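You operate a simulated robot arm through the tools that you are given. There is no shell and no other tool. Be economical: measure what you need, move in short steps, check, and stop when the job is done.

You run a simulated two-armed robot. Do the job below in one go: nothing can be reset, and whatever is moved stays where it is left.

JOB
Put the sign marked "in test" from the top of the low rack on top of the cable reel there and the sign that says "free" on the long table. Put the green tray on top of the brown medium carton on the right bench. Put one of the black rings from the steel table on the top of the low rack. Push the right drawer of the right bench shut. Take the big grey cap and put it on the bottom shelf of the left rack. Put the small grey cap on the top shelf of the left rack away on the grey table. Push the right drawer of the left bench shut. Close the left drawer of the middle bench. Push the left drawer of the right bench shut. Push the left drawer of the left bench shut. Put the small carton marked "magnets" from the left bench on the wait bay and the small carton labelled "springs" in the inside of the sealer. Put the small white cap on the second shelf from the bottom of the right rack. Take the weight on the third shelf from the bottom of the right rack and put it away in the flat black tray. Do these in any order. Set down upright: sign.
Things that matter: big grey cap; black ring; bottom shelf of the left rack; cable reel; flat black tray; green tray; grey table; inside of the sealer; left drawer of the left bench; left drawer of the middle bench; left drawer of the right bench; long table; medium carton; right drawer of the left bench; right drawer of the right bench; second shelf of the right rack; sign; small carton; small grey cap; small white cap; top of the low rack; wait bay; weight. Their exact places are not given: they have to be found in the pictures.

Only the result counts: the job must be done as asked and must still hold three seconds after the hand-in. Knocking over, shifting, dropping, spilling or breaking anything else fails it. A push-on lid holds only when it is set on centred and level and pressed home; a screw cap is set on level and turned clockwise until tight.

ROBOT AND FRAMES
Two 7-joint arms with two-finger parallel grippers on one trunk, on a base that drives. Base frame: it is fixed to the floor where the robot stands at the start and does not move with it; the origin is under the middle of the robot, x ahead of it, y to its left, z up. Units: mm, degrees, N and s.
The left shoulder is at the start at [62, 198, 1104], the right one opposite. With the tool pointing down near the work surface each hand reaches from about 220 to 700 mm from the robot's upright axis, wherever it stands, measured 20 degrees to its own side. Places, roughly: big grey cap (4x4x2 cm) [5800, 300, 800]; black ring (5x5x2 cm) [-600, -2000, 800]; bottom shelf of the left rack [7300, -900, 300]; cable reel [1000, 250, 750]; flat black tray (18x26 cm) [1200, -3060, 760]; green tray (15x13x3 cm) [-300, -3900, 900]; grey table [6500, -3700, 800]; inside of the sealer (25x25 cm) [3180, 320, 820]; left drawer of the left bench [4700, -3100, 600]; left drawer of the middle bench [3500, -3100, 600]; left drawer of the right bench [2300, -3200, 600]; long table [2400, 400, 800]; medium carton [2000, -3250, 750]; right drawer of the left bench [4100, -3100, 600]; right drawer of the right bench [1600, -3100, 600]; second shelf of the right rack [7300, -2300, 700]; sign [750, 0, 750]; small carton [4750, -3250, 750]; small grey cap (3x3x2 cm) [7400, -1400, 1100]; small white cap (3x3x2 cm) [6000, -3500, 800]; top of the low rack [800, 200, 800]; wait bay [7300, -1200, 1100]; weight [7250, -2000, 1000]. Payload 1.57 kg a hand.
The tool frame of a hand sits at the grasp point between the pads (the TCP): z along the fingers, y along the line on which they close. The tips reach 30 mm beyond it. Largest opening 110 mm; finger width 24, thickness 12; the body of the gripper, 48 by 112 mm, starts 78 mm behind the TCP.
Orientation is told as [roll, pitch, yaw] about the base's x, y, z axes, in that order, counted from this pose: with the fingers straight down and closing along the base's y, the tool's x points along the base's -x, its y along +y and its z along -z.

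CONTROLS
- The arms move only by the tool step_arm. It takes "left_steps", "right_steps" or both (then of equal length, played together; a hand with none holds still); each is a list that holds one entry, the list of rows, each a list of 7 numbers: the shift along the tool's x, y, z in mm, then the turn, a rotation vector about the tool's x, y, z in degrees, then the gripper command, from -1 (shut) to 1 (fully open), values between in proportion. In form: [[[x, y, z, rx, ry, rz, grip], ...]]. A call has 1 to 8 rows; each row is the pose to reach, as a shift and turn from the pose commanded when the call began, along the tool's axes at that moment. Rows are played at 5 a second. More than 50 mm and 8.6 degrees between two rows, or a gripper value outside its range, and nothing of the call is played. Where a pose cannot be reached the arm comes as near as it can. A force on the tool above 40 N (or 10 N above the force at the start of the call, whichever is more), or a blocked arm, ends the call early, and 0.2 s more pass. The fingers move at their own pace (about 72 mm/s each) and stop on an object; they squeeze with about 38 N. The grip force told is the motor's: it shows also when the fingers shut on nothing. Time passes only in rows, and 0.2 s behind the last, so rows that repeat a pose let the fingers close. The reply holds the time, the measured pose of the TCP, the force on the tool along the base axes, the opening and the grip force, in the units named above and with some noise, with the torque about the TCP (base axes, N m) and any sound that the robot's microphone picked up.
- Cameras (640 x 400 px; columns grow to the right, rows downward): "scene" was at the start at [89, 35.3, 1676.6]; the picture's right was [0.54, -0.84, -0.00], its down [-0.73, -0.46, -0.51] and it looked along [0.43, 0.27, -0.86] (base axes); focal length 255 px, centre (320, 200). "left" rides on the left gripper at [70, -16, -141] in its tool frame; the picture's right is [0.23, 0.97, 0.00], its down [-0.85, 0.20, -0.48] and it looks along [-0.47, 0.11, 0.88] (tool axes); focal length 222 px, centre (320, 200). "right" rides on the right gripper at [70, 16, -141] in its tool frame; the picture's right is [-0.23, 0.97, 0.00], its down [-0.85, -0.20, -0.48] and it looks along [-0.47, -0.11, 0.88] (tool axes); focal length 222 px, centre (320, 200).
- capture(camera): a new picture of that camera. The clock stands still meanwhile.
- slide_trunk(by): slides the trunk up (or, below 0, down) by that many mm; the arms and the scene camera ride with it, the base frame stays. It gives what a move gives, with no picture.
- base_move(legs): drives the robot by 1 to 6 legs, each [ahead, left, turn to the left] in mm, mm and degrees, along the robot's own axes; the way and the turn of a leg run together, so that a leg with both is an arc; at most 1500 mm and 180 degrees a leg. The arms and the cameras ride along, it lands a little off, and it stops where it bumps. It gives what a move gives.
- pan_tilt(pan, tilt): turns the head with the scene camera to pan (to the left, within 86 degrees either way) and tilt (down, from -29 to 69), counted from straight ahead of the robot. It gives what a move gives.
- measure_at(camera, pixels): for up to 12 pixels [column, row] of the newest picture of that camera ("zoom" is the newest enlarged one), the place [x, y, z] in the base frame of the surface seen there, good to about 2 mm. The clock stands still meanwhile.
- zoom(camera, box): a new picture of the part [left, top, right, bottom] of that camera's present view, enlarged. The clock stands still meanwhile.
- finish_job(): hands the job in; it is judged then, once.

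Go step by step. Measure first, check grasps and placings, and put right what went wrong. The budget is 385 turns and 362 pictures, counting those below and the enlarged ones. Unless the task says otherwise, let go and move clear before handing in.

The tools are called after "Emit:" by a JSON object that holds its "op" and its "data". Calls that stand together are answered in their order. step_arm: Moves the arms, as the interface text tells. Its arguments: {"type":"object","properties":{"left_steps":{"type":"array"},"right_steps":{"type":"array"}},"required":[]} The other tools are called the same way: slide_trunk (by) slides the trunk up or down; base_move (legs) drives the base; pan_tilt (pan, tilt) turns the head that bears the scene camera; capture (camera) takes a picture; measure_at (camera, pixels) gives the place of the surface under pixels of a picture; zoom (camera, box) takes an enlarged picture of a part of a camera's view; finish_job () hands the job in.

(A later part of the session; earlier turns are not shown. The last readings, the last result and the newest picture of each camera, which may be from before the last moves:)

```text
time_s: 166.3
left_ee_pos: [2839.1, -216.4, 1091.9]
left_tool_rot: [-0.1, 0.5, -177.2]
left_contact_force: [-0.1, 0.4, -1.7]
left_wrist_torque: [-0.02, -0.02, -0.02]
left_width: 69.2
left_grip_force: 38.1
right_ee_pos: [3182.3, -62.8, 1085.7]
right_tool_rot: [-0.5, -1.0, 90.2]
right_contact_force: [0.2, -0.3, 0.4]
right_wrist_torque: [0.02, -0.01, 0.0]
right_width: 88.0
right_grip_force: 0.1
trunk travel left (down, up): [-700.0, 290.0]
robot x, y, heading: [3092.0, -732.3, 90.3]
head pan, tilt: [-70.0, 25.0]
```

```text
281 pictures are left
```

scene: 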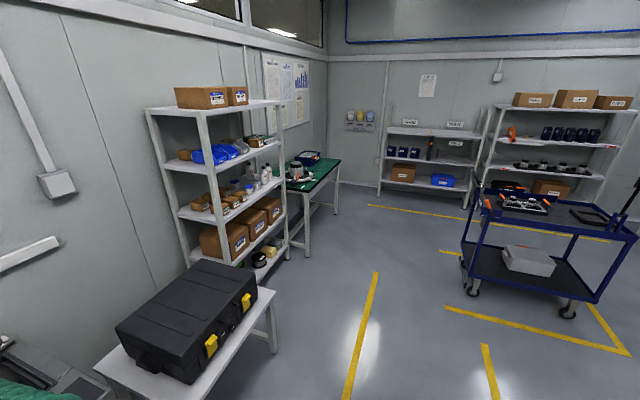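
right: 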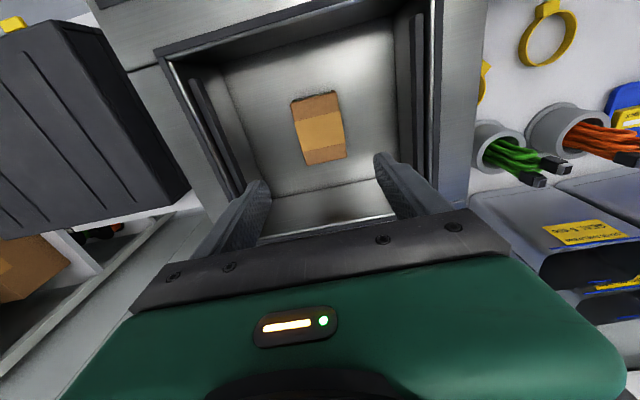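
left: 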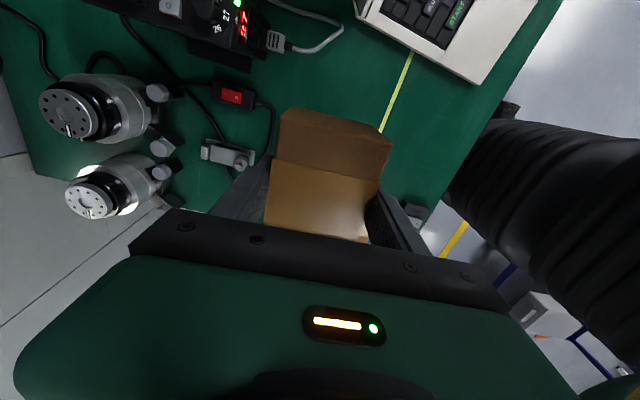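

Emit:
{"op": "measure_at", "data": {"camera": "scene", "pixels": [[270, 290], [285, 240], [275, 105], [300, 180], [310, 165], [340, 162], [470, 185], [474, 250], [560, 310], [385, 190], [400, 140], [440, 135]]}}

Emit:
{"op": "zoom", "data": {"camera": "scene", "box": [260, 130, 360, 220]}}

Emit:
{"op": "zoom", "data": {"camera": "scene", "box": [360, 80, 640, 220]}}

```text
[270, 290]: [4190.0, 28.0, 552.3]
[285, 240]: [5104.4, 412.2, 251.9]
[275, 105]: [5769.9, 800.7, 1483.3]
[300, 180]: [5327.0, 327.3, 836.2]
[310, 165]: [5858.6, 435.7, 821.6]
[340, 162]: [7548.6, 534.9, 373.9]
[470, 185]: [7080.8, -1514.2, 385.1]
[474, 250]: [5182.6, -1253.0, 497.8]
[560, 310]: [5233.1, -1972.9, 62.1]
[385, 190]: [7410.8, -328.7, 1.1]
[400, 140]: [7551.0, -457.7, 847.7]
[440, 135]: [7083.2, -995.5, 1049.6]
```

```text
4.44 times, centred on (310, 175) of scene
```

zoom: 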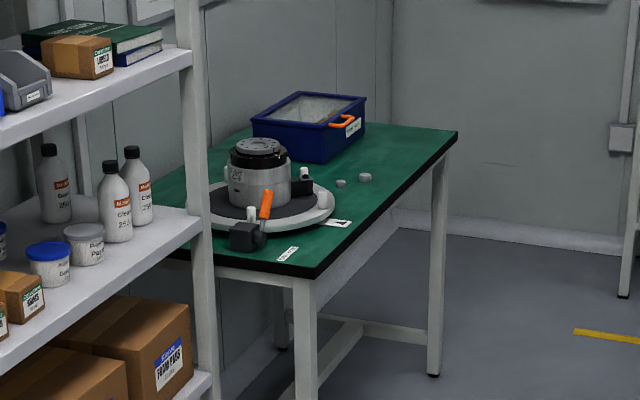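

```text
2.29 times, centred on (500, 150) of scene
```

zoom: 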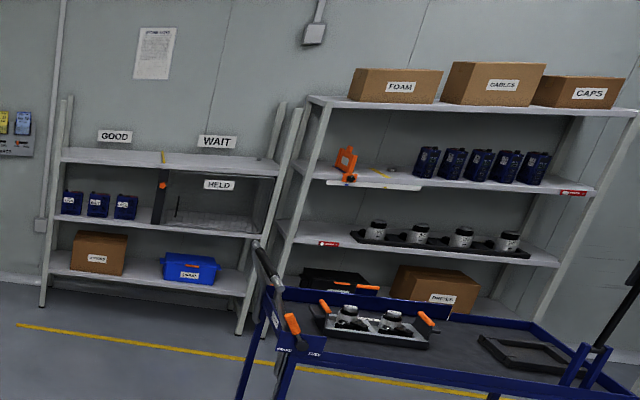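

Path at y≈-730 is clear (rack front y≈400, cart from y≈-1250). Drive right 2550 to face the green table.

Emit:
{"op": "base_move", "data": {"legs": [[0, -1350, 0], [0, -1200, 0]]}}

Emit:
{"op": "pan_tilt", "data": {"pan": 0, "tilt": 40}}

Emit:
{"op": "capture", "data": {"camera": "scene"}}

```text
time_s: 179.0
left_ee_pos: [5455.9, -234.1, 1090.0]
left_tool_rot: [-0.2, 0.6, -177.1]
left_contact_force: [0.5, -0.4, -1.9]
left_wrist_torque: [0.0, -0.03, 0.04]
left_width: 69.5
left_grip_force: 38.3
right_ee_pos: [5797.9, -80.1, 1085.2]
right_tool_rot: [-0.6, -0.9, 90.3]
right_contact_force: [0.4, 0.4, 0.7]
right_wrist_torque: [0.0, -0.01, -0.05]
right_width: 87.9
right_grip_force: 0.1
trunk travel left (down, up): [-700.0, 290.0]
robot x, y, heading: [5709.4, -750.9, 90.5]
head pan, tilt: [-70.0, 25.0]
```

```text
time_s: 180.4
left_ee_pos: [5457.2, -235.6, 1092.6]
left_tool_rot: [-0.3, 0.5, -177.1]
left_contact_force: [0.6, -0.1, -2.1]
left_wrist_torque: [-0.02, -0.02, -0.01]
left_width: 69.6
left_grip_force: 38.2
right_ee_pos: [5797.9, -81.8, 1086.6]
right_tool_rot: [-0.6, -0.9, 90.2]
right_contact_force: [-0.8, -0.7, 0.0]
right_wrist_torque: [0.03, 0.02, -0.03]
right_width: 87.8
right_grip_force: 0.1
trunk travel left (down, up): [-700.0, 290.0]
robot x, y, heading: [5709.8, -748.8, 90.4]
head pan, tilt: [0.0, 40.0]
```

```text
278 pictures are left
```

scene: 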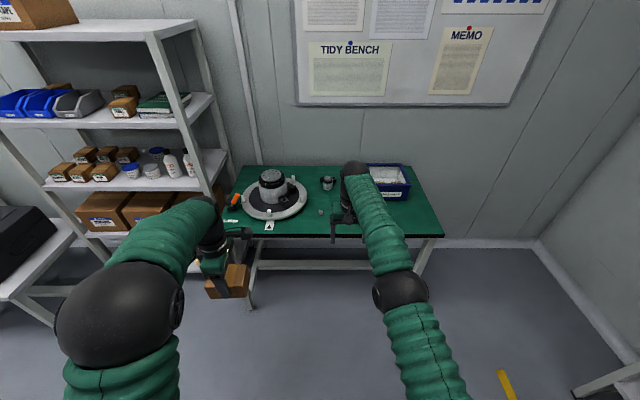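

Emit:
{"op": "zoom", "data": {"camera": "scene", "box": [220, 160, 420, 270]}}

Emit:
{"op": "capture", "data": {"camera": "right"}}

Emit:
{"op": "measure_at", "data": {"camera": "scene", "pixels": [[328, 182], [320, 212], [338, 218], [333, 216], [300, 232], [440, 234], [390, 190]]}}

```text
3.20 times, centred on (320, 215) of scene
```

zoom: 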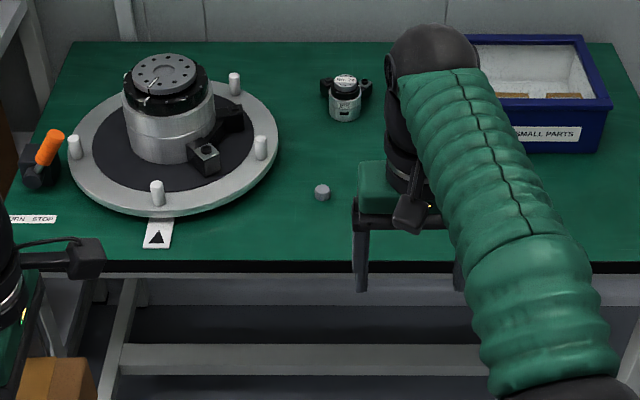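

```text
276 pictures are left
```

right: 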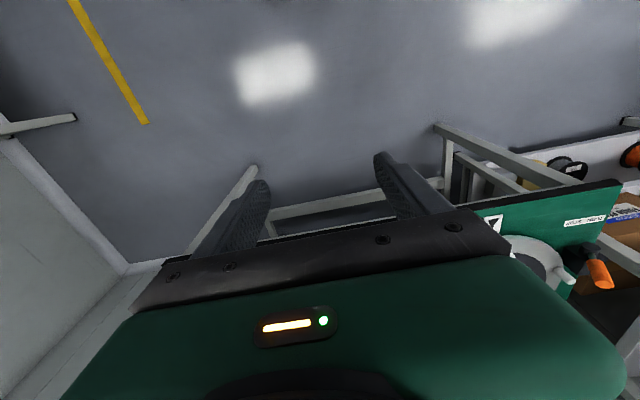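

```text
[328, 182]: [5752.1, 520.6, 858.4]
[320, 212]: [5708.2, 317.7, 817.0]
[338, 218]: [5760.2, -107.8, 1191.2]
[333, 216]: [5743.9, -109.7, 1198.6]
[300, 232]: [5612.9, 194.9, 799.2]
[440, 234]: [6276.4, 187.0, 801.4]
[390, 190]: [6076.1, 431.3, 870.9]
```

One cap visible at (320,212) → (5708,318). The other is hidden behind the hand. Drive ahead 290 and look with the right camera.

Emit:
{"op": "base_move", "data": {"legs": [[290, 0, 0]]}}

Emit:
{"op": "capture", "data": {"camera": "right"}}

Emit:
{"op": "capture", "data": {"camera": "scene"}}

```text
time_s: 182.4
left_ee_pos: [5457.6, 48.8, 1093.9]
left_tool_rot: [-0.4, 0.4, -177.3]
left_contact_force: [-0.2, -0.6, -2.1]
left_wrist_torque: [-0.02, -0.03, 0.03]
left_width: 69.5
left_grip_force: 38.5
right_ee_pos: [5800.2, 202.5, 1088.7]
right_tool_rot: [-0.6, -1.1, 90.2]
right_contact_force: [-0.1, -0.1, -0.5]
right_wrist_torque: [0.02, -0.03, 0.02]
right_width: 88.1
right_grip_force: 0.0
trunk travel left (down, up): [-700.0, 290.0]
robot x, y, heading: [5709.9, -466.5, 90.1]
head pan, tilt: [0.0, 40.0]
```

```text
275 pictures are left
```

right: 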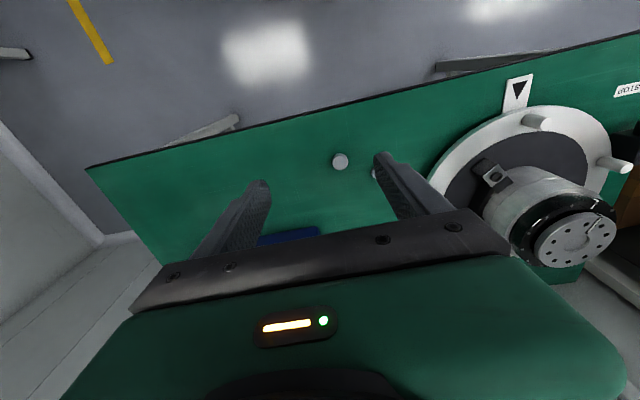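

```text
274 pictures are left
```

scene: 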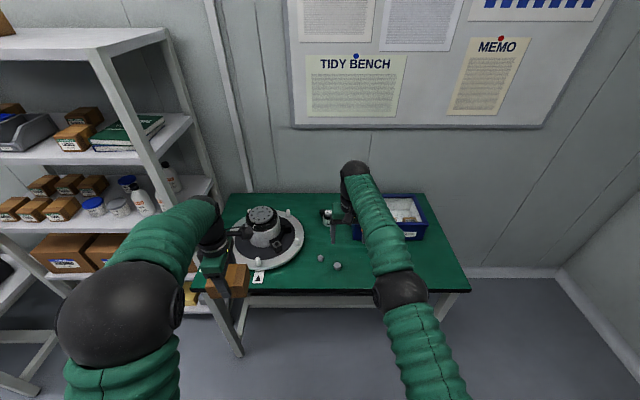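

Two caps at scene (321,258) and (337,266). I zoom and measure both.

Emit:
{"op": "zoom", "data": {"camera": "scene", "box": [300, 240, 360, 285]}}

Emit:
{"op": "measure_at", "data": {"camera": "scene", "pixels": [[321, 257], [337, 265]]}}

Emit:
{"op": "measure_at", "data": {"camera": "right", "pixels": [[340, 162], [332, 161], [348, 162], [340, 155], [376, 174]]}}

```text
8.89 times, centred on (330, 262) of scene
```

zoom: 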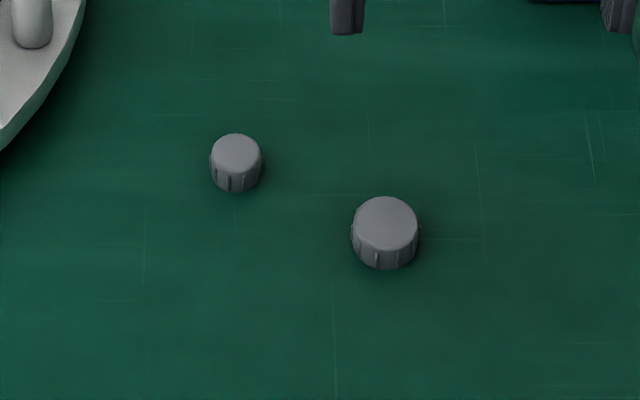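

```text
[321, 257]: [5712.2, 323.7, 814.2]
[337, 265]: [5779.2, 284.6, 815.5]
```

```text
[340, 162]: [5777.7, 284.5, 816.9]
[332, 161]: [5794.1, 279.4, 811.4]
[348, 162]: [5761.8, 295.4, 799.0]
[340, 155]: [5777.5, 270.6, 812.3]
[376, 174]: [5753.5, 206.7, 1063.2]
```

Big cap is at (5778,284), top z 817. Since it goes onto a low shelf, I'll grasp it with the hand tilted ~50°. First tilt here in the air.

Emit:
{"op": "step_arm", "data": {"right_steps": [[[10, 0, 10, 0, -8.4, 0, 0.2], [20, 0, 20, 0, -16.8, 0, 0.2], [30, 0, 30, 0, -25.2, 0, 0.2], [40, 0, 40, 0, -33.6, 0, 0.2], [50, 0, 50, 0, -42, 0, 0.2], [60, 0, 60, 0, -50, 0, 0.2]]]}}

Emit:
{"op": "capture", "data": {"camera": "scene"}}

```text
time_s: 184.0
left_ee_pos: [5461.4, 46.8, 1095.2]
left_tool_rot: [-0.5, 0.4, -177.3]
left_contact_force: [0.7, 0.1, -0.9]
left_wrist_torque: [-0.01, 0.02, 0.03]
left_width: 69.4
left_grip_force: 38.3
right_ee_pos: [5897.1, 161.4, 1053.8]
right_tool_rot: [3.5, -53.4, 77.2]
right_contact_force: [-0.4, 0.4, 0.3]
right_wrist_torque: [0.02, 0.03, -0.01]
right_width: 66.1
right_grip_force: 0.1
trunk travel left (down, up): [-700.0, 290.0]
robot x, y, heading: [5711.7, -464.6, 90.1]
head pan, tilt: [0.0, 40.0]
stopped in row 6 (right hand): the arm was blocked; the commanded pose is now the measured one
```

```text
272 pictures are left
```

scene: 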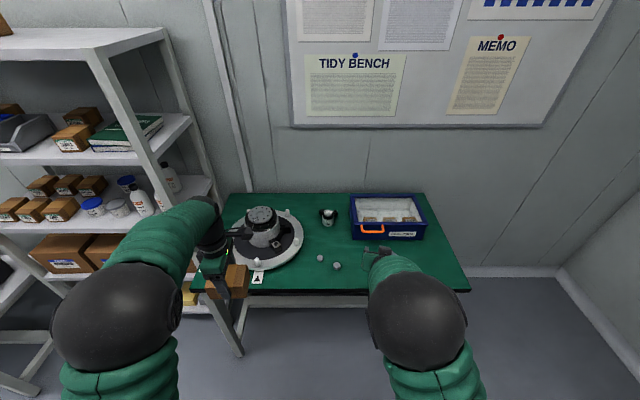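

The tilt settled at -53° with yaw 77. I correct yaw/roll, then shift the base so the hand lines up with the cap.

Emit:
{"op": "step_arm", "data": {"right_steps": [[[0, 0, 0, -3.5, 0, -4, 0.2], [0, 0, 0, -7, 0, -7.8, 0.2], [0, 0, 0, -7, 0, -7.8, 0.2]]]}}

Emit:
{"op": "base_move", "data": {"legs": [[120, 119, 0]]}}

Emit:
{"op": "capture", "data": {"camera": "right"}}

Emit:
{"op": "capture", "data": {"camera": "scene"}}

```text
time_s: 184.8
left_ee_pos: [5460.9, 47.6, 1096.2]
left_tool_rot: [-0.5, 0.5, -177.3]
left_contact_force: [-0.6, 0.0, -1.7]
left_wrist_torque: [-0.01, -0.01, 0.0]
left_width: 69.7
left_grip_force: 38.7
right_ee_pos: [5887.8, 158.2, 1052.9]
right_tool_rot: [-0.1, -53.5, 91.2]
right_contact_force: [0.0, 0.7, -0.5]
right_wrist_torque: [-0.01, 0.02, 0.0]
right_width: 65.8
right_grip_force: 0.0
trunk travel left (down, up): [-700.0, 290.0]
robot x, y, heading: [5710.5, -463.1, 90.0]
head pan, tilt: [0.0, 40.0]
```

```text
time_s: 186.2
left_ee_pos: [5346.9, 165.1, 1097.5]
left_tool_rot: [-0.6, 0.2, -177.5]
left_contact_force: [1.1, 0.0, -0.4]
left_wrist_torque: [-0.02, 0.04, -0.02]
left_width: 69.5
left_grip_force: 37.9
right_ee_pos: [5775.2, 276.5, 1054.3]
right_tool_rot: [0.2, -53.7, 90.6]
right_contact_force: [1.0, -0.5, -0.3]
right_wrist_torque: [0.0, 0.05, 0.07]
right_width: 65.8
right_grip_force: 0.0
trunk travel left (down, up): [-700.0, 290.0]
robot x, y, heading: [5591.4, -344.7, 90.1]
head pan, tilt: [0.0, 40.0]
```

```text
271 pictures are left
```

right: 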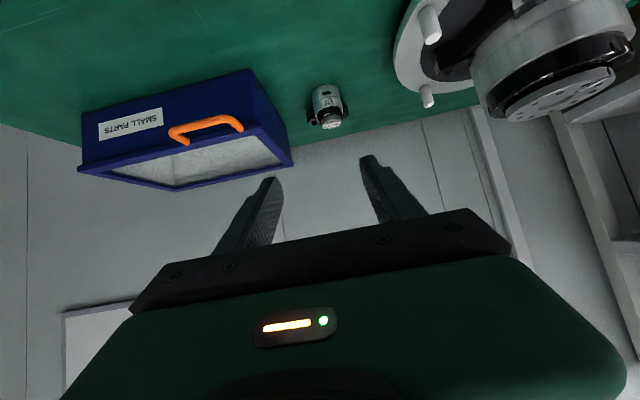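

```text
270 pictures are left
```

scene: 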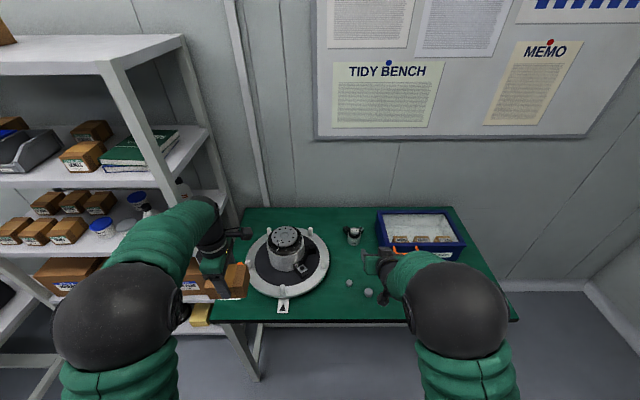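

Lower the tilted hand to z≈875 in front of/above the cap.

Emit:
{"op": "step_arm", "data": {"right_steps": [[[38, 0, 24, 0, 0, 0, 0.2], [77, 0, 48, 0, 0, 0, 0.2], [115, 0, 72, 0, 0, 0, 0.2], [154, 0, 95, 0, 0, 0, 0.2], [154, 0, 95, 0, 0, 0, 0.2]]]}}

Emit:
{"op": "capture", "data": {"camera": "right"}}

Emit:
{"op": "zoom", "data": {"camera": "scene", "box": [310, 240, 450, 350]}}

```text
time_s: 187.4
left_ee_pos: [5335.8, 165.2, 1093.9]
left_tool_rot: [-0.5, 0.6, -177.4]
left_contact_force: [-0.7, 0.2, -1.4]
left_wrist_torque: [0.02, -0.03, 0.03]
left_width: 69.4
left_grip_force: 38.3
right_ee_pos: [5762.3, 260.8, 874.7]
right_tool_rot: [-0.6, -53.6, 91.4]
right_contact_force: [-0.6, -0.4, 0.0]
right_wrist_torque: [0.03, -0.03, 0.01]
right_width: 66.0
right_grip_force: 0.0
trunk travel left (down, up): [-700.0, 290.0]
robot x, y, heading: [5590.2, -344.3, 90.2]
head pan, tilt: [0.0, 40.0]
```

```text
269 pictures are left
```

right: 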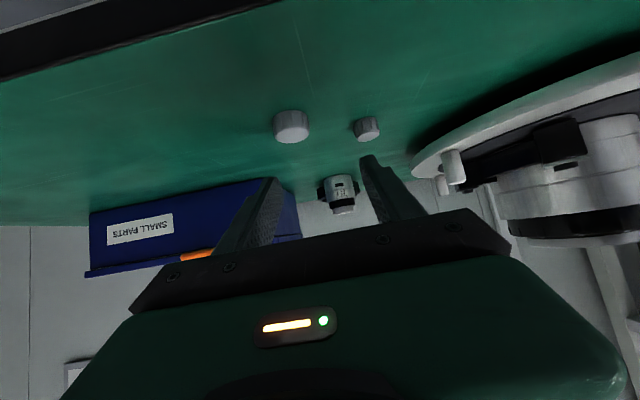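

```text
3.64 times, centred on (380, 295) of scene
```

zoom: 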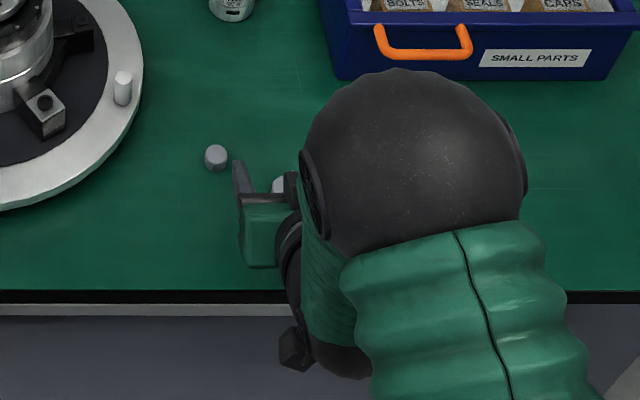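

The caps are visible at (291,125) and (367,128). I measure the big one again and finish alignment.

Emit:
{"op": "measure_at", "data": {"camera": "right", "pixels": [[291, 128], [275, 128], [308, 124], [291, 113], [291, 140]]}}

```text
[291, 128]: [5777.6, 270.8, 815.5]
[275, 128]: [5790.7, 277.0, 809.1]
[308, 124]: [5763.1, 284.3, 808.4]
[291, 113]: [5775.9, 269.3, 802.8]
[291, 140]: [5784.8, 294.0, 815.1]
```

Emit:
{"op": "step_arm", "data": {"right_steps": [[[-6, -15, 9, 0, 0, 0, 0.2], [12, -15, 22, 0, 0, 0, 0.2], [28, -15, 34.5, 0, 0, 0, 0.2], [28, -15, 34.5, 0, 0, 0, 0.2]]]}}

Emit:
{"op": "capture", "data": {"camera": "right"}}

```text
time_s: 188.4
left_ee_pos: [5338.7, 165.0, 1095.5]
left_tool_rot: [-0.5, 0.5, -177.4]
left_contact_force: [-1.0, -0.3, -2.1]
left_wrist_torque: [-0.02, 0.0, -0.02]
left_width: 69.5
left_grip_force: 37.7
right_ee_pos: [5780.1, 273.7, 832.8]
right_tool_rot: [-0.4, -53.7, 91.1]
right_contact_force: [0.0, 0.4, 0.2]
right_wrist_torque: [0.0, 0.02, 0.03]
right_width: 66.1
right_grip_force: 0.0
trunk travel left (down, up): [-700.0, 290.0]
robot x, y, heading: [5593.5, -344.9, 89.8]
head pan, tilt: [0.0, 40.0]
```

```text
267 pictures are left
```

right: 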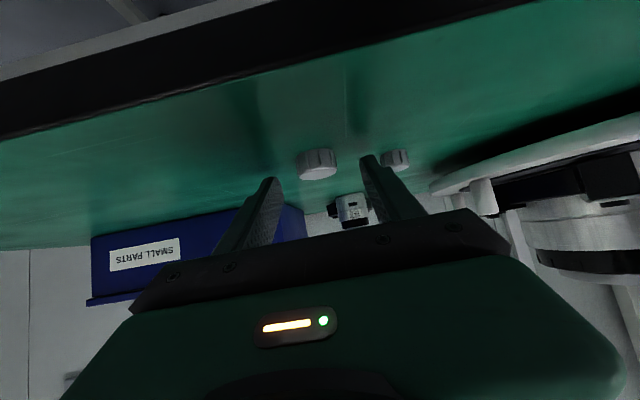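

The cap lies between the fingertips at (316,163). Close.

Emit:
{"op": "step_arm", "data": {"right_steps": [[[0, 0, 0, 0, 0, 0, -0.3], [0, 0, 0, 0, 0, 0, -1], [0, 0, 0, 0, 0, 0, -1], [0, 0, 0, 0, 0, 0, -1]]]}}

Emit:
{"op": "capture", "data": {"camera": "right"}}

```text
time_s: 189.4
left_ee_pos: [5338.7, 166.0, 1095.8]
left_tool_rot: [-0.4, 0.6, -177.4]
left_contact_force: [0.5, 0.2, -1.7]
left_wrist_torque: [-0.04, 0.05, 0.01]
left_width: 69.8
left_grip_force: 37.6
right_ee_pos: [5780.0, 273.2, 833.8]
right_tool_rot: [-0.4, -53.5, 91.1]
right_contact_force: [-0.4, 0.0, 0.4]
right_wrist_torque: [0.01, 0.0, 0.0]
right_width: 27.7
right_grip_force: 37.8
trunk travel left (down, up): [-700.0, 290.0]
robot x, y, heading: [5593.0, -343.3, 89.9]
head pan, tilt: [0.0, 40.0]
```

```text
266 pictures are left
```

right: 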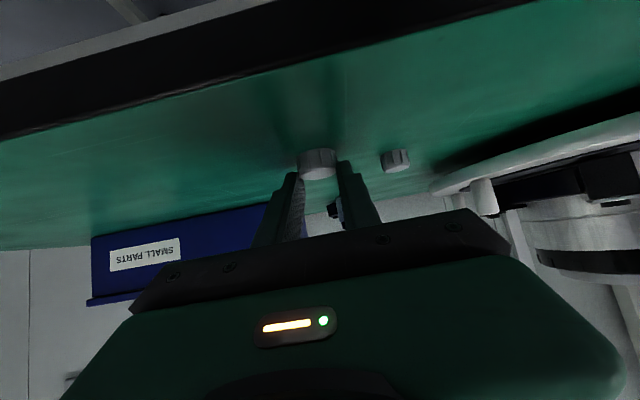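

Width 27.7 mm means they hold only the rear part of the cap. Reopen, move back 8 and down 4, close again.

Emit:
{"op": "step_arm", "data": {"right_steps": [[[0, 0, 0, 0, 0, 0, 0.2], [0, 0, 0, 0, 0, 0, 0.2], [4, 0, -3, 0, 0, 0, 0.2], [8, 0, -4, 0, 0, 0, 0.2], [8, 0, -4, 0, 0, 0, 0.2], [8, 0, -4, 0, 0, 0, -1], [8, 0, -4, 0, 0, 0, -1], [8, 0, -4, 0, 0, 0, -1]]]}}

Emit:
{"op": "capture", "data": {"camera": "right"}}

```text
time_s: 191.2
left_ee_pos: [5339.0, 166.4, 1096.1]
left_tool_rot: [-0.6, 0.5, -177.5]
left_contact_force: [-0.1, -0.2, -1.5]
left_wrist_torque: [0.02, 0.02, 0.0]
left_width: 69.6
left_grip_force: 38.4
right_ee_pos: [5782.1, 266.0, 828.6]
right_tool_rot: [-0.5, -53.5, 91.2]
right_contact_force: [0.3, 1.1, -0.2]
right_wrist_torque: [-0.01, 0.0, -0.02]
right_width: 28.4
right_grip_force: 38.2
trunk travel left (down, up): [-700.0, 290.0]
robot x, y, heading: [5590.9, -345.7, 90.0]
head pan, tilt: [0.0, 40.0]
```

```text
265 pictures are left
```

right: 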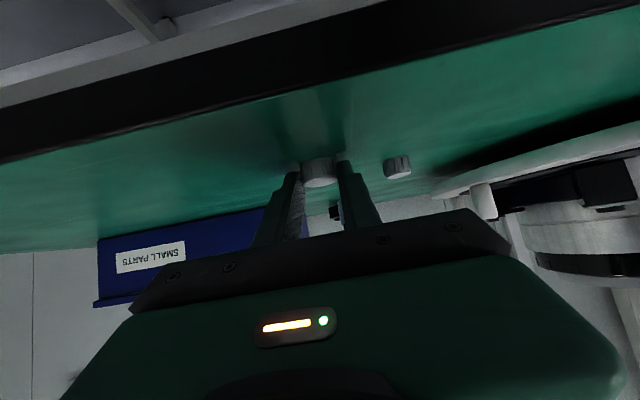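

Edges measured 5763–5791, so the cap is ~28 mm: the grasp is full. Lift and check.

Emit:
{"op": "step_arm", "data": {"right_steps": [[[-32, 0, -24, 0, 0, 0, -1], [-64, 0, -48, 0, 0, 0, -1], [-96, 0, -72, 0, 0, 0, -1], [-128, 0, -95, 0, 0, 0, -1]]]}}

Emit:
{"op": "capture", "data": {"camera": "right"}}

```text
time_s: 192.2
left_ee_pos: [5340.4, 164.2, 1094.7]
left_tool_rot: [-0.7, 0.6, -177.4]
left_contact_force: [-0.8, -0.7, -1.9]
left_wrist_torque: [-0.01, -0.03, 0.0]
left_width: 69.7
left_grip_force: 38.4
right_ee_pos: [5784.5, 261.8, 987.8]
right_tool_rot: [-0.4, -53.5, 91.0]
right_contact_force: [0.6, 0.0, 0.1]
right_wrist_torque: [0.02, -0.02, 0.01]
right_width: 27.7
right_grip_force: 37.9
trunk travel left (down, up): [-700.0, 290.0]
robot x, y, heading: [5590.2, -345.1, 90.1]
head pan, tilt: [0.0, 40.0]
```

```text
264 pictures are left
```

right: 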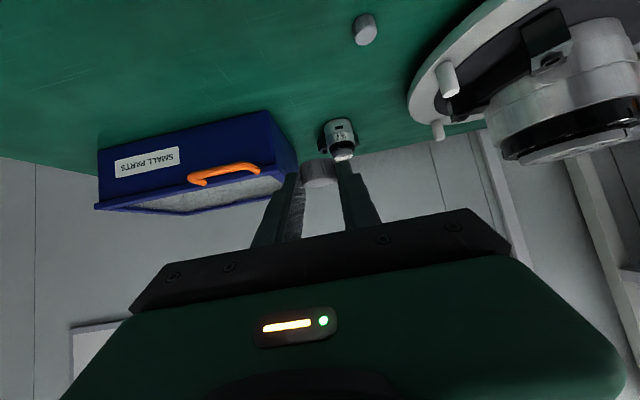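

Cap held. Back off, turn to face the racks and approach the left rack.

Emit:
{"op": "base_move", "data": {"legs": [[-400, 0, 0], [0, 0, -90], [500, 0, 0]]}}

Emit:
{"op": "pan_tilt", "data": {"pan": -10, "tilt": 30}}

Emit:
{"op": "capture", "data": {"camera": "scene"}}

```text
time_s: 201.0
left_ee_pos: [6598.0, -491.2, 1096.0]
left_tool_rot: [-0.6, 0.5, 92.6]
left_contact_force: [0.4, -0.8, -2.7]
left_wrist_torque: [-0.02, -0.01, 0.0]
left_width: 69.3
left_grip_force: 37.5
right_ee_pos: [6694.8, -933.7, 986.2]
right_tool_rot: [-0.4, -53.6, 1.2]
right_contact_force: [-0.2, 0.9, -0.8]
right_wrist_torque: [-0.03, 0.03, 0.02]
right_width: 27.8
right_grip_force: 37.8
trunk travel left (down, up): [-700.0, 290.0]
robot x, y, heading: [6081.4, -738.3, 0.0]
head pan, tilt: [0.0, 40.0]
```

```text
time_s: 201.8
left_ee_pos: [6597.0, -490.4, 1095.1]
left_tool_rot: [-0.6, 0.5, 92.6]
left_contact_force: [-0.1, -0.3, -2.1]
left_wrist_torque: [0.0, -0.02, 0.01]
left_width: 69.4
left_grip_force: 38.5
right_ee_pos: [6694.9, -934.9, 986.2]
right_tool_rot: [-0.3, -53.5, 1.1]
right_contact_force: [0.8, -0.9, 0.3]
right_wrist_torque: [-0.01, 0.04, 0.01]
right_width: 28.0
right_grip_force: 38.0
trunk travel left (down, up): [-700.0, 290.0]
robot x, y, heading: [6087.1, -741.7, -0.0]
head pan, tilt: [-10.0, 30.0]
```

```text
263 pictures are left
```

scene: 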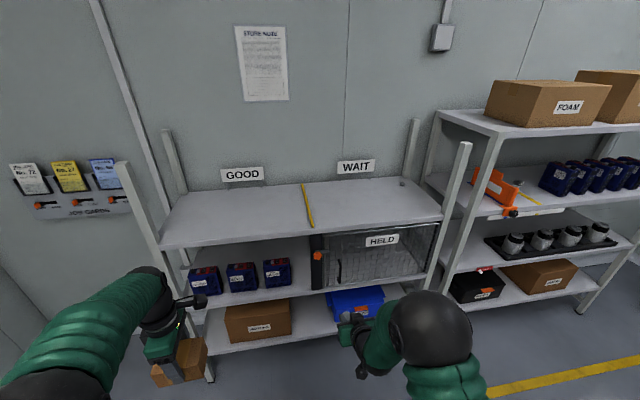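

Top shelf has GOOD and WAIT bays split by the yellow strip; small grey cap at (403,182). I measure shelves.

Emit:
{"op": "measure_at", "data": {"camera": "scene", "pixels": [[403, 182], [313, 228], [302, 187], [370, 215], [440, 218], [360, 190], [215, 330], [300, 330], [250, 320], [330, 312], [300, 305], [370, 330]]}}

Emit:
{"op": "zoom", "data": {"camera": "scene", "box": [160, 160, 450, 380]}}

```text
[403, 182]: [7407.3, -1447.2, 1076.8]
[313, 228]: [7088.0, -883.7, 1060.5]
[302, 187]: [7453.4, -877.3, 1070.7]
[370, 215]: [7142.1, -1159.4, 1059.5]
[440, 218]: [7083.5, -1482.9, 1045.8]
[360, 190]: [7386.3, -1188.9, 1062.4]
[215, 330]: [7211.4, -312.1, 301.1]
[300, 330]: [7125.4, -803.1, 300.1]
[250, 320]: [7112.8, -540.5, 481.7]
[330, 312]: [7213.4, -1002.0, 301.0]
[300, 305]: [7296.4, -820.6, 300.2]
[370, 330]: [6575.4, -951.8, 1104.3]
```

```text
1.82 times, centred on (305, 270) of scene
```

zoom: 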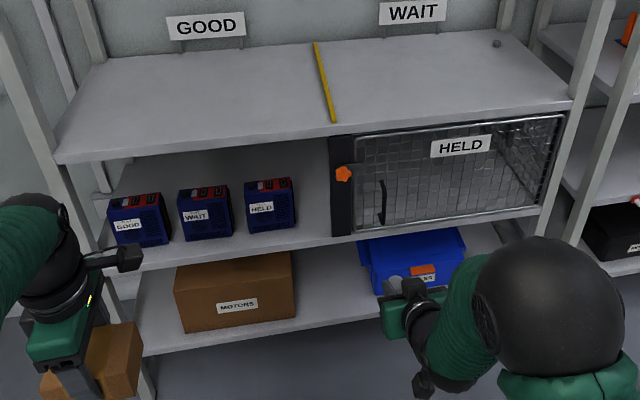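

Bottom shelf: z 300, free near (7150,-870) between the MOTORS carton and blue bin. I retract the left hand a bit, lower the trunk and approach with the right hand.

Emit:
{"op": "step_arm", "data": {"left_steps": [[[0, 30, 0, 0, 0, 0, -1], [0, 60, 0, 0, 0, 0, -1]]]}}

Emit:
{"op": "slide_trunk", "data": {"by": -620}}

Emit:
{"op": "base_move", "data": {"legs": [[250, 65, 0]]}}

Emit:
{"op": "pan_tilt", "data": {"pan": -15, "tilt": 35}}

Emit:
{"op": "capture", "data": {"camera": "scene"}}

Emit:
{"op": "capture", "data": {"camera": "right"}}

```text
time_s: 202.4
left_ee_pos: [6535.0, -493.4, 1096.1]
left_tool_rot: [-0.6, 0.6, 92.6]
left_contact_force: [-0.1, -0.3, -1.2]
left_wrist_torque: [0.04, 0.0, 0.06]
left_width: 69.9
left_grip_force: 38.3
right_ee_pos: [6692.5, -935.1, 986.6]
right_tool_rot: [-0.4, -53.7, 1.1]
right_contact_force: [-0.2, -0.1, 0.1]
right_wrist_torque: [-0.01, 0.02, 0.01]
right_width: 27.9
right_grip_force: 37.9
trunk travel left (down, up): [-700.0, 290.0]
robot x, y, heading: [6085.9, -741.5, 0.4]
head pan, tilt: [-10.0, 30.0]
```

```text
refused: -620 is not a number from -400 to 400
```

```text
time_s: 204.2
left_ee_pos: [6790.0, -427.0, 1097.2]
left_tool_rot: [-0.7, 0.2, 92.9]
left_contact_force: [-0.2, -0.8, -1.1]
left_wrist_torque: [0.0, -0.01, 0.03]
left_width: 69.6
left_grip_force: 38.4
right_ee_pos: [6950.6, -866.2, 986.8]
right_tool_rot: [-0.2, -53.7, 1.1]
right_contact_force: [-0.6, -0.5, -1.1]
right_wrist_torque: [-0.02, -0.07, -0.01]
right_width: 27.5
right_grip_force: 37.4
trunk travel left (down, up): [-700.0, 290.0]
robot x, y, heading: [6343.8, -673.3, 0.4]
head pan, tilt: [-10.0, 30.0]
```

```text
time_s: 204.9
left_ee_pos: [6791.0, -424.3, 1095.4]
left_tool_rot: [-0.6, 0.4, 92.9]
left_contact_force: [-0.4, 0.5, -1.2]
left_wrist_torque: [0.03, 0.0, -0.02]
left_width: 69.7
left_grip_force: 38.3
right_ee_pos: [6950.0, -864.6, 987.2]
right_tool_rot: [-0.4, -53.7, 1.4]
right_contact_force: [0.7, -1.3, -0.1]
right_wrist_torque: [0.0, 0.0, -0.01]
right_width: 27.7
right_grip_force: 38.8
trunk travel left (down, up): [-700.0, 290.0]
robot x, y, heading: [6344.1, -673.7, 0.2]
head pan, tilt: [-15.0, 35.0]
```

```text
261 pictures are left
```

scene: 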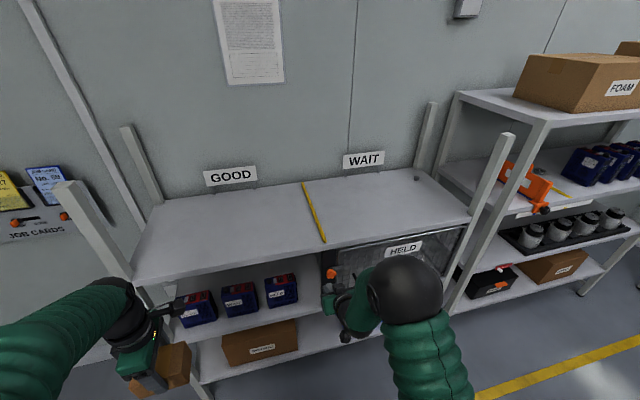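

```text
260 pictures are left
```

right: 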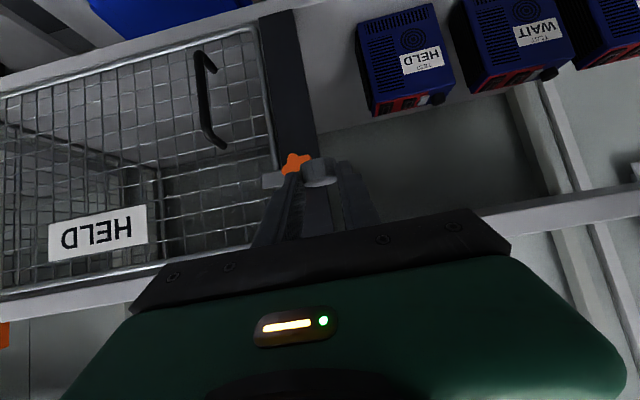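

Lower the trunk in two slides.

Emit:
{"op": "slide_trunk", "data": {"by": -400}}

Emit:
{"op": "slide_trunk", "data": {"by": -225}}

Emit:
{"op": "capture", "data": {"camera": "scene"}}

Emit:
{"op": "capture", "data": {"camera": "right"}}

```text
time_s: 208.7
left_ee_pos: [6790.7, -424.2, 696.8]
left_tool_rot: [-0.7, 0.5, 92.9]
left_contact_force: [-0.5, -0.8, -1.4]
left_wrist_torque: [0.02, -0.01, -0.02]
left_width: 69.4
left_grip_force: 38.0
right_ee_pos: [6950.7, -863.9, 586.1]
right_tool_rot: [-0.3, -53.8, 1.4]
right_contact_force: [0.4, 0.2, 0.9]
right_wrist_torque: [0.02, -0.02, 0.02]
right_width: 27.7
right_grip_force: 38.5
trunk travel left (down, up): [-300.0, 690.0]
robot x, y, heading: [6345.0, -672.2, 0.5]
head pan, tilt: [-15.0, 35.0]
```

```text
time_s: 211.1
left_ee_pos: [6789.1, -425.0, 470.4]
left_tool_rot: [-0.6, 0.5, 92.8]
left_contact_force: [0.9, 0.1, -2.2]
left_wrist_torque: [0.01, 0.03, 0.0]
left_width: 69.6
left_grip_force: 38.2
right_ee_pos: [6949.5, -864.0, 362.7]
right_tool_rot: [-0.3, -53.7, 1.3]
right_contact_force: [0.9, -0.4, -0.9]
right_wrist_torque: [0.0, 0.01, 0.04]
right_width: 27.4
right_grip_force: 38.4
trunk travel left (down, up): [-75.0, 915.0]
robot x, y, heading: [6342.9, -670.1, 0.6]
head pan, tilt: [-15.0, 35.0]
```

```text
259 pictures are left
```

scene: 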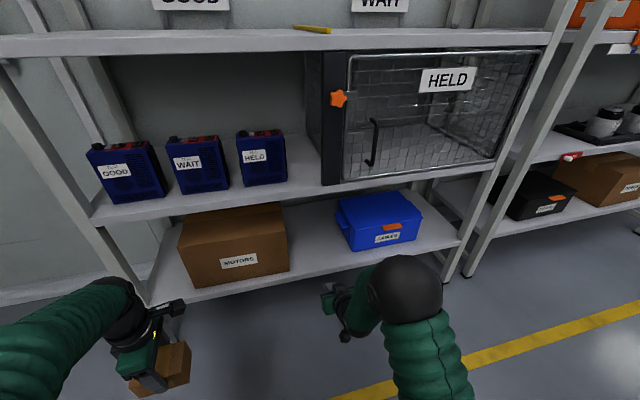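

```text
258 pictures are left
```

right: 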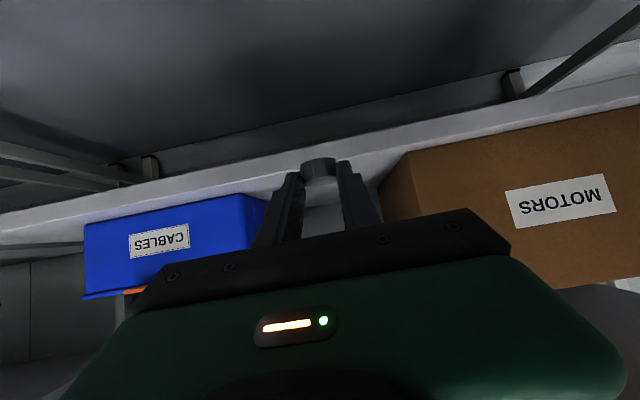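

The gap between CABLES bin and MOTORS carton lines up. Measure the gap.

Emit:
{"op": "measure_at", "data": {"camera": "scene", "pixels": [[310, 230], [310, 260], [310, 272], [289, 260], [345, 240], [355, 250], [300, 245], [330, 255]]}}

Emit:
{"op": "base_move", "data": {"legs": [[165, -10, 0]]}}

Emit:
{"op": "capture", "data": {"camera": "right"}}

Emit:
{"op": "capture", "data": {"camera": "scene"}}

```text
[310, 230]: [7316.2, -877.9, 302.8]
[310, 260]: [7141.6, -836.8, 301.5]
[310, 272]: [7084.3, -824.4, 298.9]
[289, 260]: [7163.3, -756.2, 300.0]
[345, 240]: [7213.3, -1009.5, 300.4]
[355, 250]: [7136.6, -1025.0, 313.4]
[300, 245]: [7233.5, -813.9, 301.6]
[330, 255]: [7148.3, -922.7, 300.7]
```

```text
time_s: 212.5
left_ee_pos: [6951.6, -433.5, 470.8]
left_tool_rot: [-0.6, 0.5, 92.7]
left_contact_force: [1.0, 1.3, -2.1]
left_wrist_torque: [0.03, 0.02, 0.01]
left_width: 69.9
left_grip_force: 38.1
right_ee_pos: [7110.8, -874.3, 363.2]
right_tool_rot: [-0.4, -53.7, 1.3]
right_contact_force: [0.5, -0.3, 0.1]
right_wrist_torque: [0.04, 0.02, 0.0]
right_width: 28.1
right_grip_force: 38.0
trunk travel left (down, up): [-75.0, 915.0]
robot x, y, heading: [6503.8, -682.2, 0.2]
head pan, tilt: [-15.0, 35.0]
```

```text
257 pictures are left
```

right: 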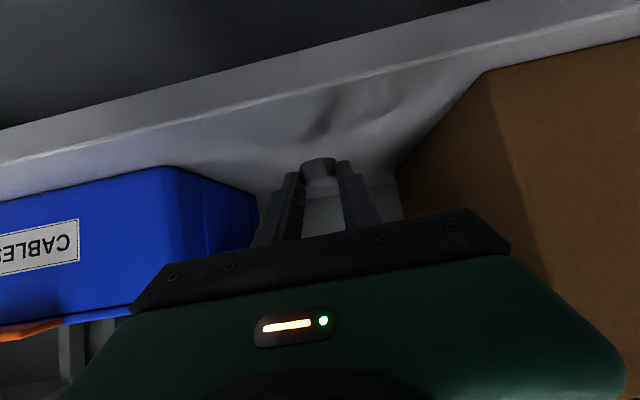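

```text
256 pictures are left
```

scene: 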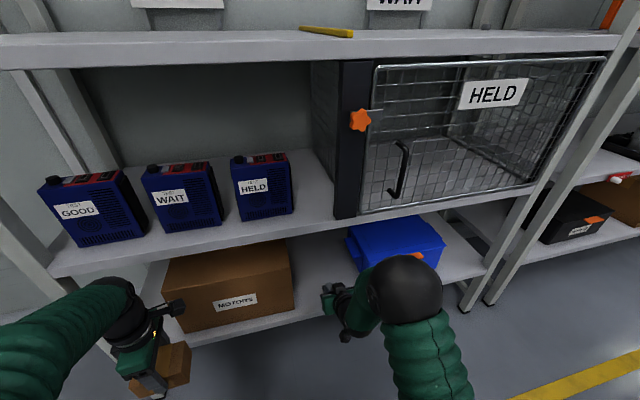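

Arm: ahead 30, down 30, then gently to contact.

Emit:
{"op": "step_arm", "data": {"right_steps": [[[-18, 0, 24, 0, 0, 0, -1], [-5, 0, 33, 0, 0, 0, -1], [5, 0, 41, 0, 0, 0, -1], [7, 0, 42, 0, 0, 0, -1], [7, 0, 42, 0, 0, 0, -1]]]}}

Emit:
{"op": "capture", "data": {"camera": "right"}}

```text
time_s: 213.7
left_ee_pos: [6951.3, -434.3, 470.2]
left_tool_rot: [-0.7, 0.5, 92.8]
left_contact_force: [0.0, -0.2, -3.0]
left_wrist_torque: [0.02, 0.0, 0.0]
left_width: 69.5
left_grip_force: 37.9
right_ee_pos: [7140.1, -873.8, 332.4]
right_tool_rot: [-0.4, -53.8, 1.3]
right_contact_force: [-0.1, 0.2, 0.1]
right_wrist_torque: [-0.02, 0.0, -0.04]
right_width: 28.0
right_grip_force: 37.7
trunk travel left (down, up): [-75.0, 915.0]
robot x, y, heading: [6502.1, -685.6, -0.0]
head pan, tilt: [-15.0, 35.0]
```

```text
255 pictures are left
```

right: 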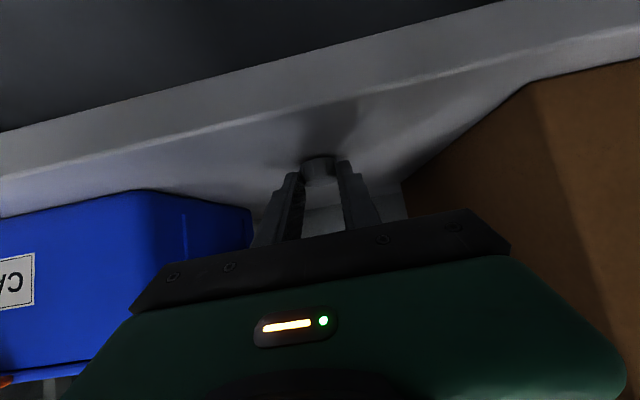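

Emit:
{"op": "step_arm", "data": {"right_steps": [[[1.6, 0, 1.2, 0, 0, 0, -1], [3.2, 0, 2.4, 0, 0, 0, -1], [3.2, 0, 2.4, 0, 0, 0, -1]]]}}

```text
time_s: 214.5
left_ee_pos: [6951.5, -433.8, 471.6]
left_tool_rot: [-0.7, 0.5, 92.8]
left_contact_force: [-0.1, 0.4, -1.9]
left_wrist_torque: [-0.03, 0.0, 0.02]
left_width: 69.4
left_grip_force: 37.9
right_ee_pos: [7138.8, -875.5, 329.3]
right_tool_rot: [-0.4, -53.7, 1.3]
right_contact_force: [0.6, 0.3, 0.3]
right_wrist_torque: [0.01, 0.02, 0.01]
right_width: 28.1
right_grip_force: 37.8
trunk travel left (down, up): [-75.0, 915.0]
robot x, y, heading: [6506.3, -685.2, -0.0]
head pan, tilt: [-15.0, 35.0]
```

Emit:
{"op": "step_arm", "data": {"right_steps": [[[1.6, 0, 1.2, 0, 0, 0, -1], [2.4, 0, 1.8, 0, 0, 0, -1], [2.4, 0, 1.8, 0, 0, 0, -1]]]}}

```text
time_s: 215.3
left_ee_pos: [6950.1, -433.0, 472.0]
left_tool_rot: [-0.8, 0.6, 92.7]
left_contact_force: [-0.7, -0.3, -1.9]
left_wrist_torque: [0.01, 0.01, -0.01]
left_width: 69.5
left_grip_force: 37.7
right_ee_pos: [7141.7, -874.6, 328.3]
right_tool_rot: [-0.5, -54.1, 1.3]
right_contact_force: [-2.1, 0.2, 14.8]
right_wrist_torque: [0.04, -0.27, 0.06]
right_width: 27.7
right_grip_force: 38.3
trunk travel left (down, up): [-75.0, 915.0]
robot x, y, heading: [6501.7, -683.5, 0.2]
head pan, tilt: [-15.0, 35.0]
```

Contact. Open and withdraw along the fingers.

Emit:
{"op": "step_arm", "data": {"right_steps": [[[0, 0, 0, 0, 0, 0, 0.1], [0, 0, 0, 0, 0, 0, 0.1], [-3, 0, -30, 0, 0, 0, 0.1], [-6, 0, -75, 0, 0, 0, 0.1], [-6, 0, -120, 0, 0, 0, 0.1]]]}}

Emit:
{"op": "capture", "data": {"camera": "right"}}

```text
time_s: 216.5
left_ee_pos: [6950.0, -433.6, 470.2]
left_tool_rot: [-0.7, 0.5, 92.8]
left_contact_force: [0.4, 0.4, -1.8]
left_wrist_torque: [-0.01, 0.02, 0.02]
left_width: 69.7
left_grip_force: 37.4
right_ee_pos: [7043.0, -872.2, 402.8]
right_tool_rot: [-0.4, -53.7, 1.5]
right_contact_force: [-0.2, -0.7, 0.2]
right_wrist_torque: [-0.01, 0.04, 0.0]
right_width: 60.3
right_grip_force: 0.1
trunk travel left (down, up): [-75.0, 915.0]
robot x, y, heading: [6505.2, -680.6, 0.4]
head pan, tilt: [-15.0, 35.0]
```

```text
254 pictures are left
```

right: 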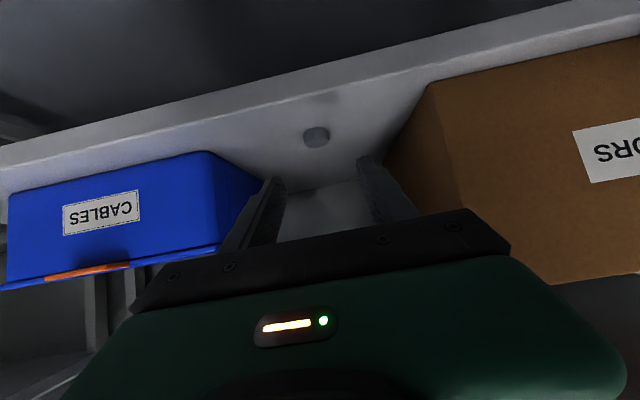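

Big cap stands on the bottom shelf. Back off and raise the trunk for the top shelf.

Emit:
{"op": "base_move", "data": {"legs": [[-200, 0, 0]]}}

Emit:
{"op": "slide_trunk", "data": {"by": 400}}

Emit:
{"op": "slide_trunk", "data": {"by": 400}}

Emit:
{"op": "step_arm", "data": {"right_steps": [[[0, 0, 0, 0, 8.5, 0, 0.1], [0, 0, 0, 0, 17, 0, 0.1], [0, 0, 0, 0, 25.5, 0, 0.1], [0, 0, 0, 0, 34, 0, 0.1], [0, 0, 0, 0, 42.5, 0, 0.1], [0, 0, 0, 0, 49, 0, 0.1], [0, 0, 0, 0, 53.7, 0, 0.1]]]}}

Emit:
{"op": "pan_tilt", "data": {"pan": -10, "tilt": 50}}

Emit:
{"op": "capture", "data": {"camera": "scene"}}

```text
time_s: 218.1
left_ee_pos: [6749.1, -433.0, 470.6]
left_tool_rot: [-0.8, 0.4, 93.1]
left_contact_force: [0.2, -0.6, -2.2]
left_wrist_torque: [0.01, -0.02, 0.02]
left_width: 69.4
left_grip_force: 37.6
right_ee_pos: [6846.0, -871.6, 401.7]
right_tool_rot: [-0.4, -53.8, 1.6]
right_contact_force: [0.2, -0.3, -0.5]
right_wrist_torque: [0.0, 0.03, -0.03]
right_width: 60.7
right_grip_force: 0.1
trunk travel left (down, up): [-75.0, 915.0]
robot x, y, heading: [6304.4, -685.6, 0.5]
head pan, tilt: [-15.0, 35.0]
```

```text
time_s: 222.0
left_ee_pos: [6750.1, -433.2, 871.6]
left_tool_rot: [-0.8, 0.5, 93.3]
left_contact_force: [0.6, -0.6, -0.6]
left_wrist_torque: [-0.04, 0.03, 0.01]
left_width: 69.5
left_grip_force: 38.1
right_ee_pos: [6845.1, -870.5, 803.4]
right_tool_rot: [-0.4, -53.8, 1.7]
right_contact_force: [-0.1, 0.5, -0.1]
right_wrist_torque: [-0.02, 0.01, -0.01]
right_width: 60.4
right_grip_force: 0.0
trunk travel left (down, up): [-475.0, 515.0]
robot x, y, heading: [6305.4, -680.6, 0.7]
head pan, tilt: [-15.0, 35.0]
```

```text
time_s: 225.8
left_ee_pos: [6749.2, -432.8, 1271.5]
left_tool_rot: [-0.8, 0.5, 93.2]
left_contact_force: [0.0, -0.9, -1.0]
left_wrist_torque: [-0.01, 0.02, -0.03]
left_width: 69.6
left_grip_force: 37.7
right_ee_pos: [6846.1, -870.5, 1201.4]
right_tool_rot: [-0.4, -53.8, 1.7]
right_contact_force: [-0.8, -0.3, 0.3]
right_wrist_torque: [-0.02, 0.0, 0.03]
right_width: 60.4
right_grip_force: 0.1
trunk travel left (down, up): [-875.0, 115.0]
robot x, y, heading: [6304.1, -684.5, 0.7]
head pan, tilt: [-15.0, 35.0]
```

```text
time_s: 227.4
left_ee_pos: [6750.8, -433.2, 1270.9]
left_tool_rot: [-0.7, 0.5, 93.2]
left_contact_force: [1.1, 0.6, -1.8]
left_wrist_torque: [-0.04, 0.0, 0.05]
left_width: 69.6
left_grip_force: 38.0
right_ee_pos: [6848.6, -872.7, 1202.9]
right_tool_rot: [-0.2, 0.0, 1.3]
right_contact_force: [0.8, -0.5, -0.4]
right_wrist_torque: [-0.01, -0.01, -0.01]
right_width: 60.3
right_grip_force: 0.1
trunk travel left (down, up): [-875.0, 115.0]
robot x, y, heading: [6304.5, -682.5, 0.9]
head pan, tilt: [-15.0, 35.0]
```

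```text
time_s: 228.2
left_ee_pos: [6750.5, -432.8, 1273.1]
left_tool_rot: [-0.9, 0.5, 93.2]
left_contact_force: [1.5, -0.4, -2.0]
left_wrist_torque: [-0.01, -0.01, -0.05]
left_width: 69.8
left_grip_force: 38.1
right_ee_pos: [6847.7, -871.0, 1203.1]
right_tool_rot: [-0.2, 0.0, 1.3]
right_contact_force: [0.6, 0.7, 0.3]
right_wrist_torque: [0.02, -0.02, -0.02]
right_width: 60.5
right_grip_force: 0.1
trunk travel left (down, up): [-875.0, 115.0]
robot x, y, heading: [6301.4, -682.7, 0.5]
head pan, tilt: [-10.0, 50.0]
```

```text
253 pictures are left
```

scene: 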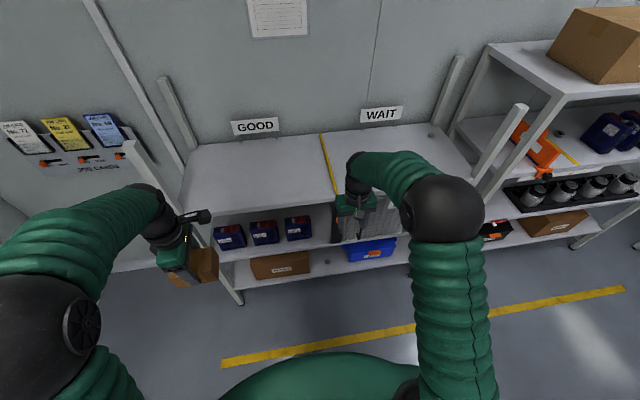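

I retract the right hand (racks have tall posts), then move ahead and right to place the magnets in the WAIT bay.

Emit:
{"op": "step_arm", "data": {"right_steps": [[[48, 0, 0, 0, 0, 0, 0.1], [96, 0, 0, 0, 0, 0, 0.1], [144, 0, 0, 0, 0, 0, 0.1], [192, 0, 0, 0, 0, 0, 0.1], [230, 0, 0, 0, 0, 0, 0.1]]]}}

Emit:
{"op": "base_move", "data": {"legs": [[200, 0, 0], [0, -660, 0]]}}

Emit:
{"op": "capture", "data": {"camera": "scene"}}

```text
time_s: 229.4
left_ee_pos: [6747.0, -432.9, 1271.8]
left_tool_rot: [-0.9, 0.6, 93.3]
left_contact_force: [-0.4, -0.6, -1.2]
left_wrist_torque: [0.0, -0.04, -0.02]
left_width: 69.8
left_grip_force: 38.0
right_ee_pos: [6615.2, -875.5, 1204.5]
right_tool_rot: [-0.2, -0.3, 1.4]
right_contact_force: [-1.0, 0.0, -0.3]
right_wrist_torque: [0.0, -0.03, 0.0]
right_width: 60.5
right_grip_force: 0.1
trunk travel left (down, up): [-875.0, 115.0]
robot x, y, heading: [6304.0, -686.2, 0.6]
head pan, tilt: [-10.0, 50.0]
```

```text
time_s: 234.3
left_ee_pos: [6956.8, -1100.4, 1271.2]
left_tool_rot: [-0.8, 0.6, 93.5]
left_contact_force: [0.5, 0.2, -2.0]
left_wrist_torque: [0.02, 0.01, -0.01]
left_width: 69.7
left_grip_force: 38.1
right_ee_pos: [6828.0, -1545.2, 1204.4]
right_tool_rot: [-0.4, -0.2, 1.5]
right_contact_force: [0.7, 0.1, 0.3]
right_wrist_torque: [-0.01, -0.03, 0.03]
right_width: 60.5
right_grip_force: 0.1
trunk travel left (down, up): [-875.0, 115.0]
robot x, y, heading: [6510.2, -1354.2, 1.0]
head pan, tilt: [-10.0, 50.0]
```

```text
252 pictures are left
```

scene: 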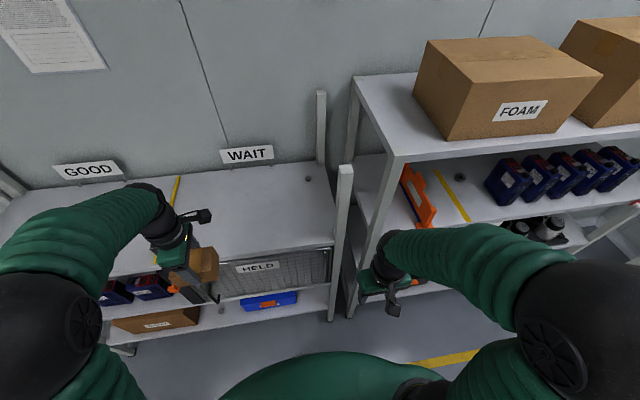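

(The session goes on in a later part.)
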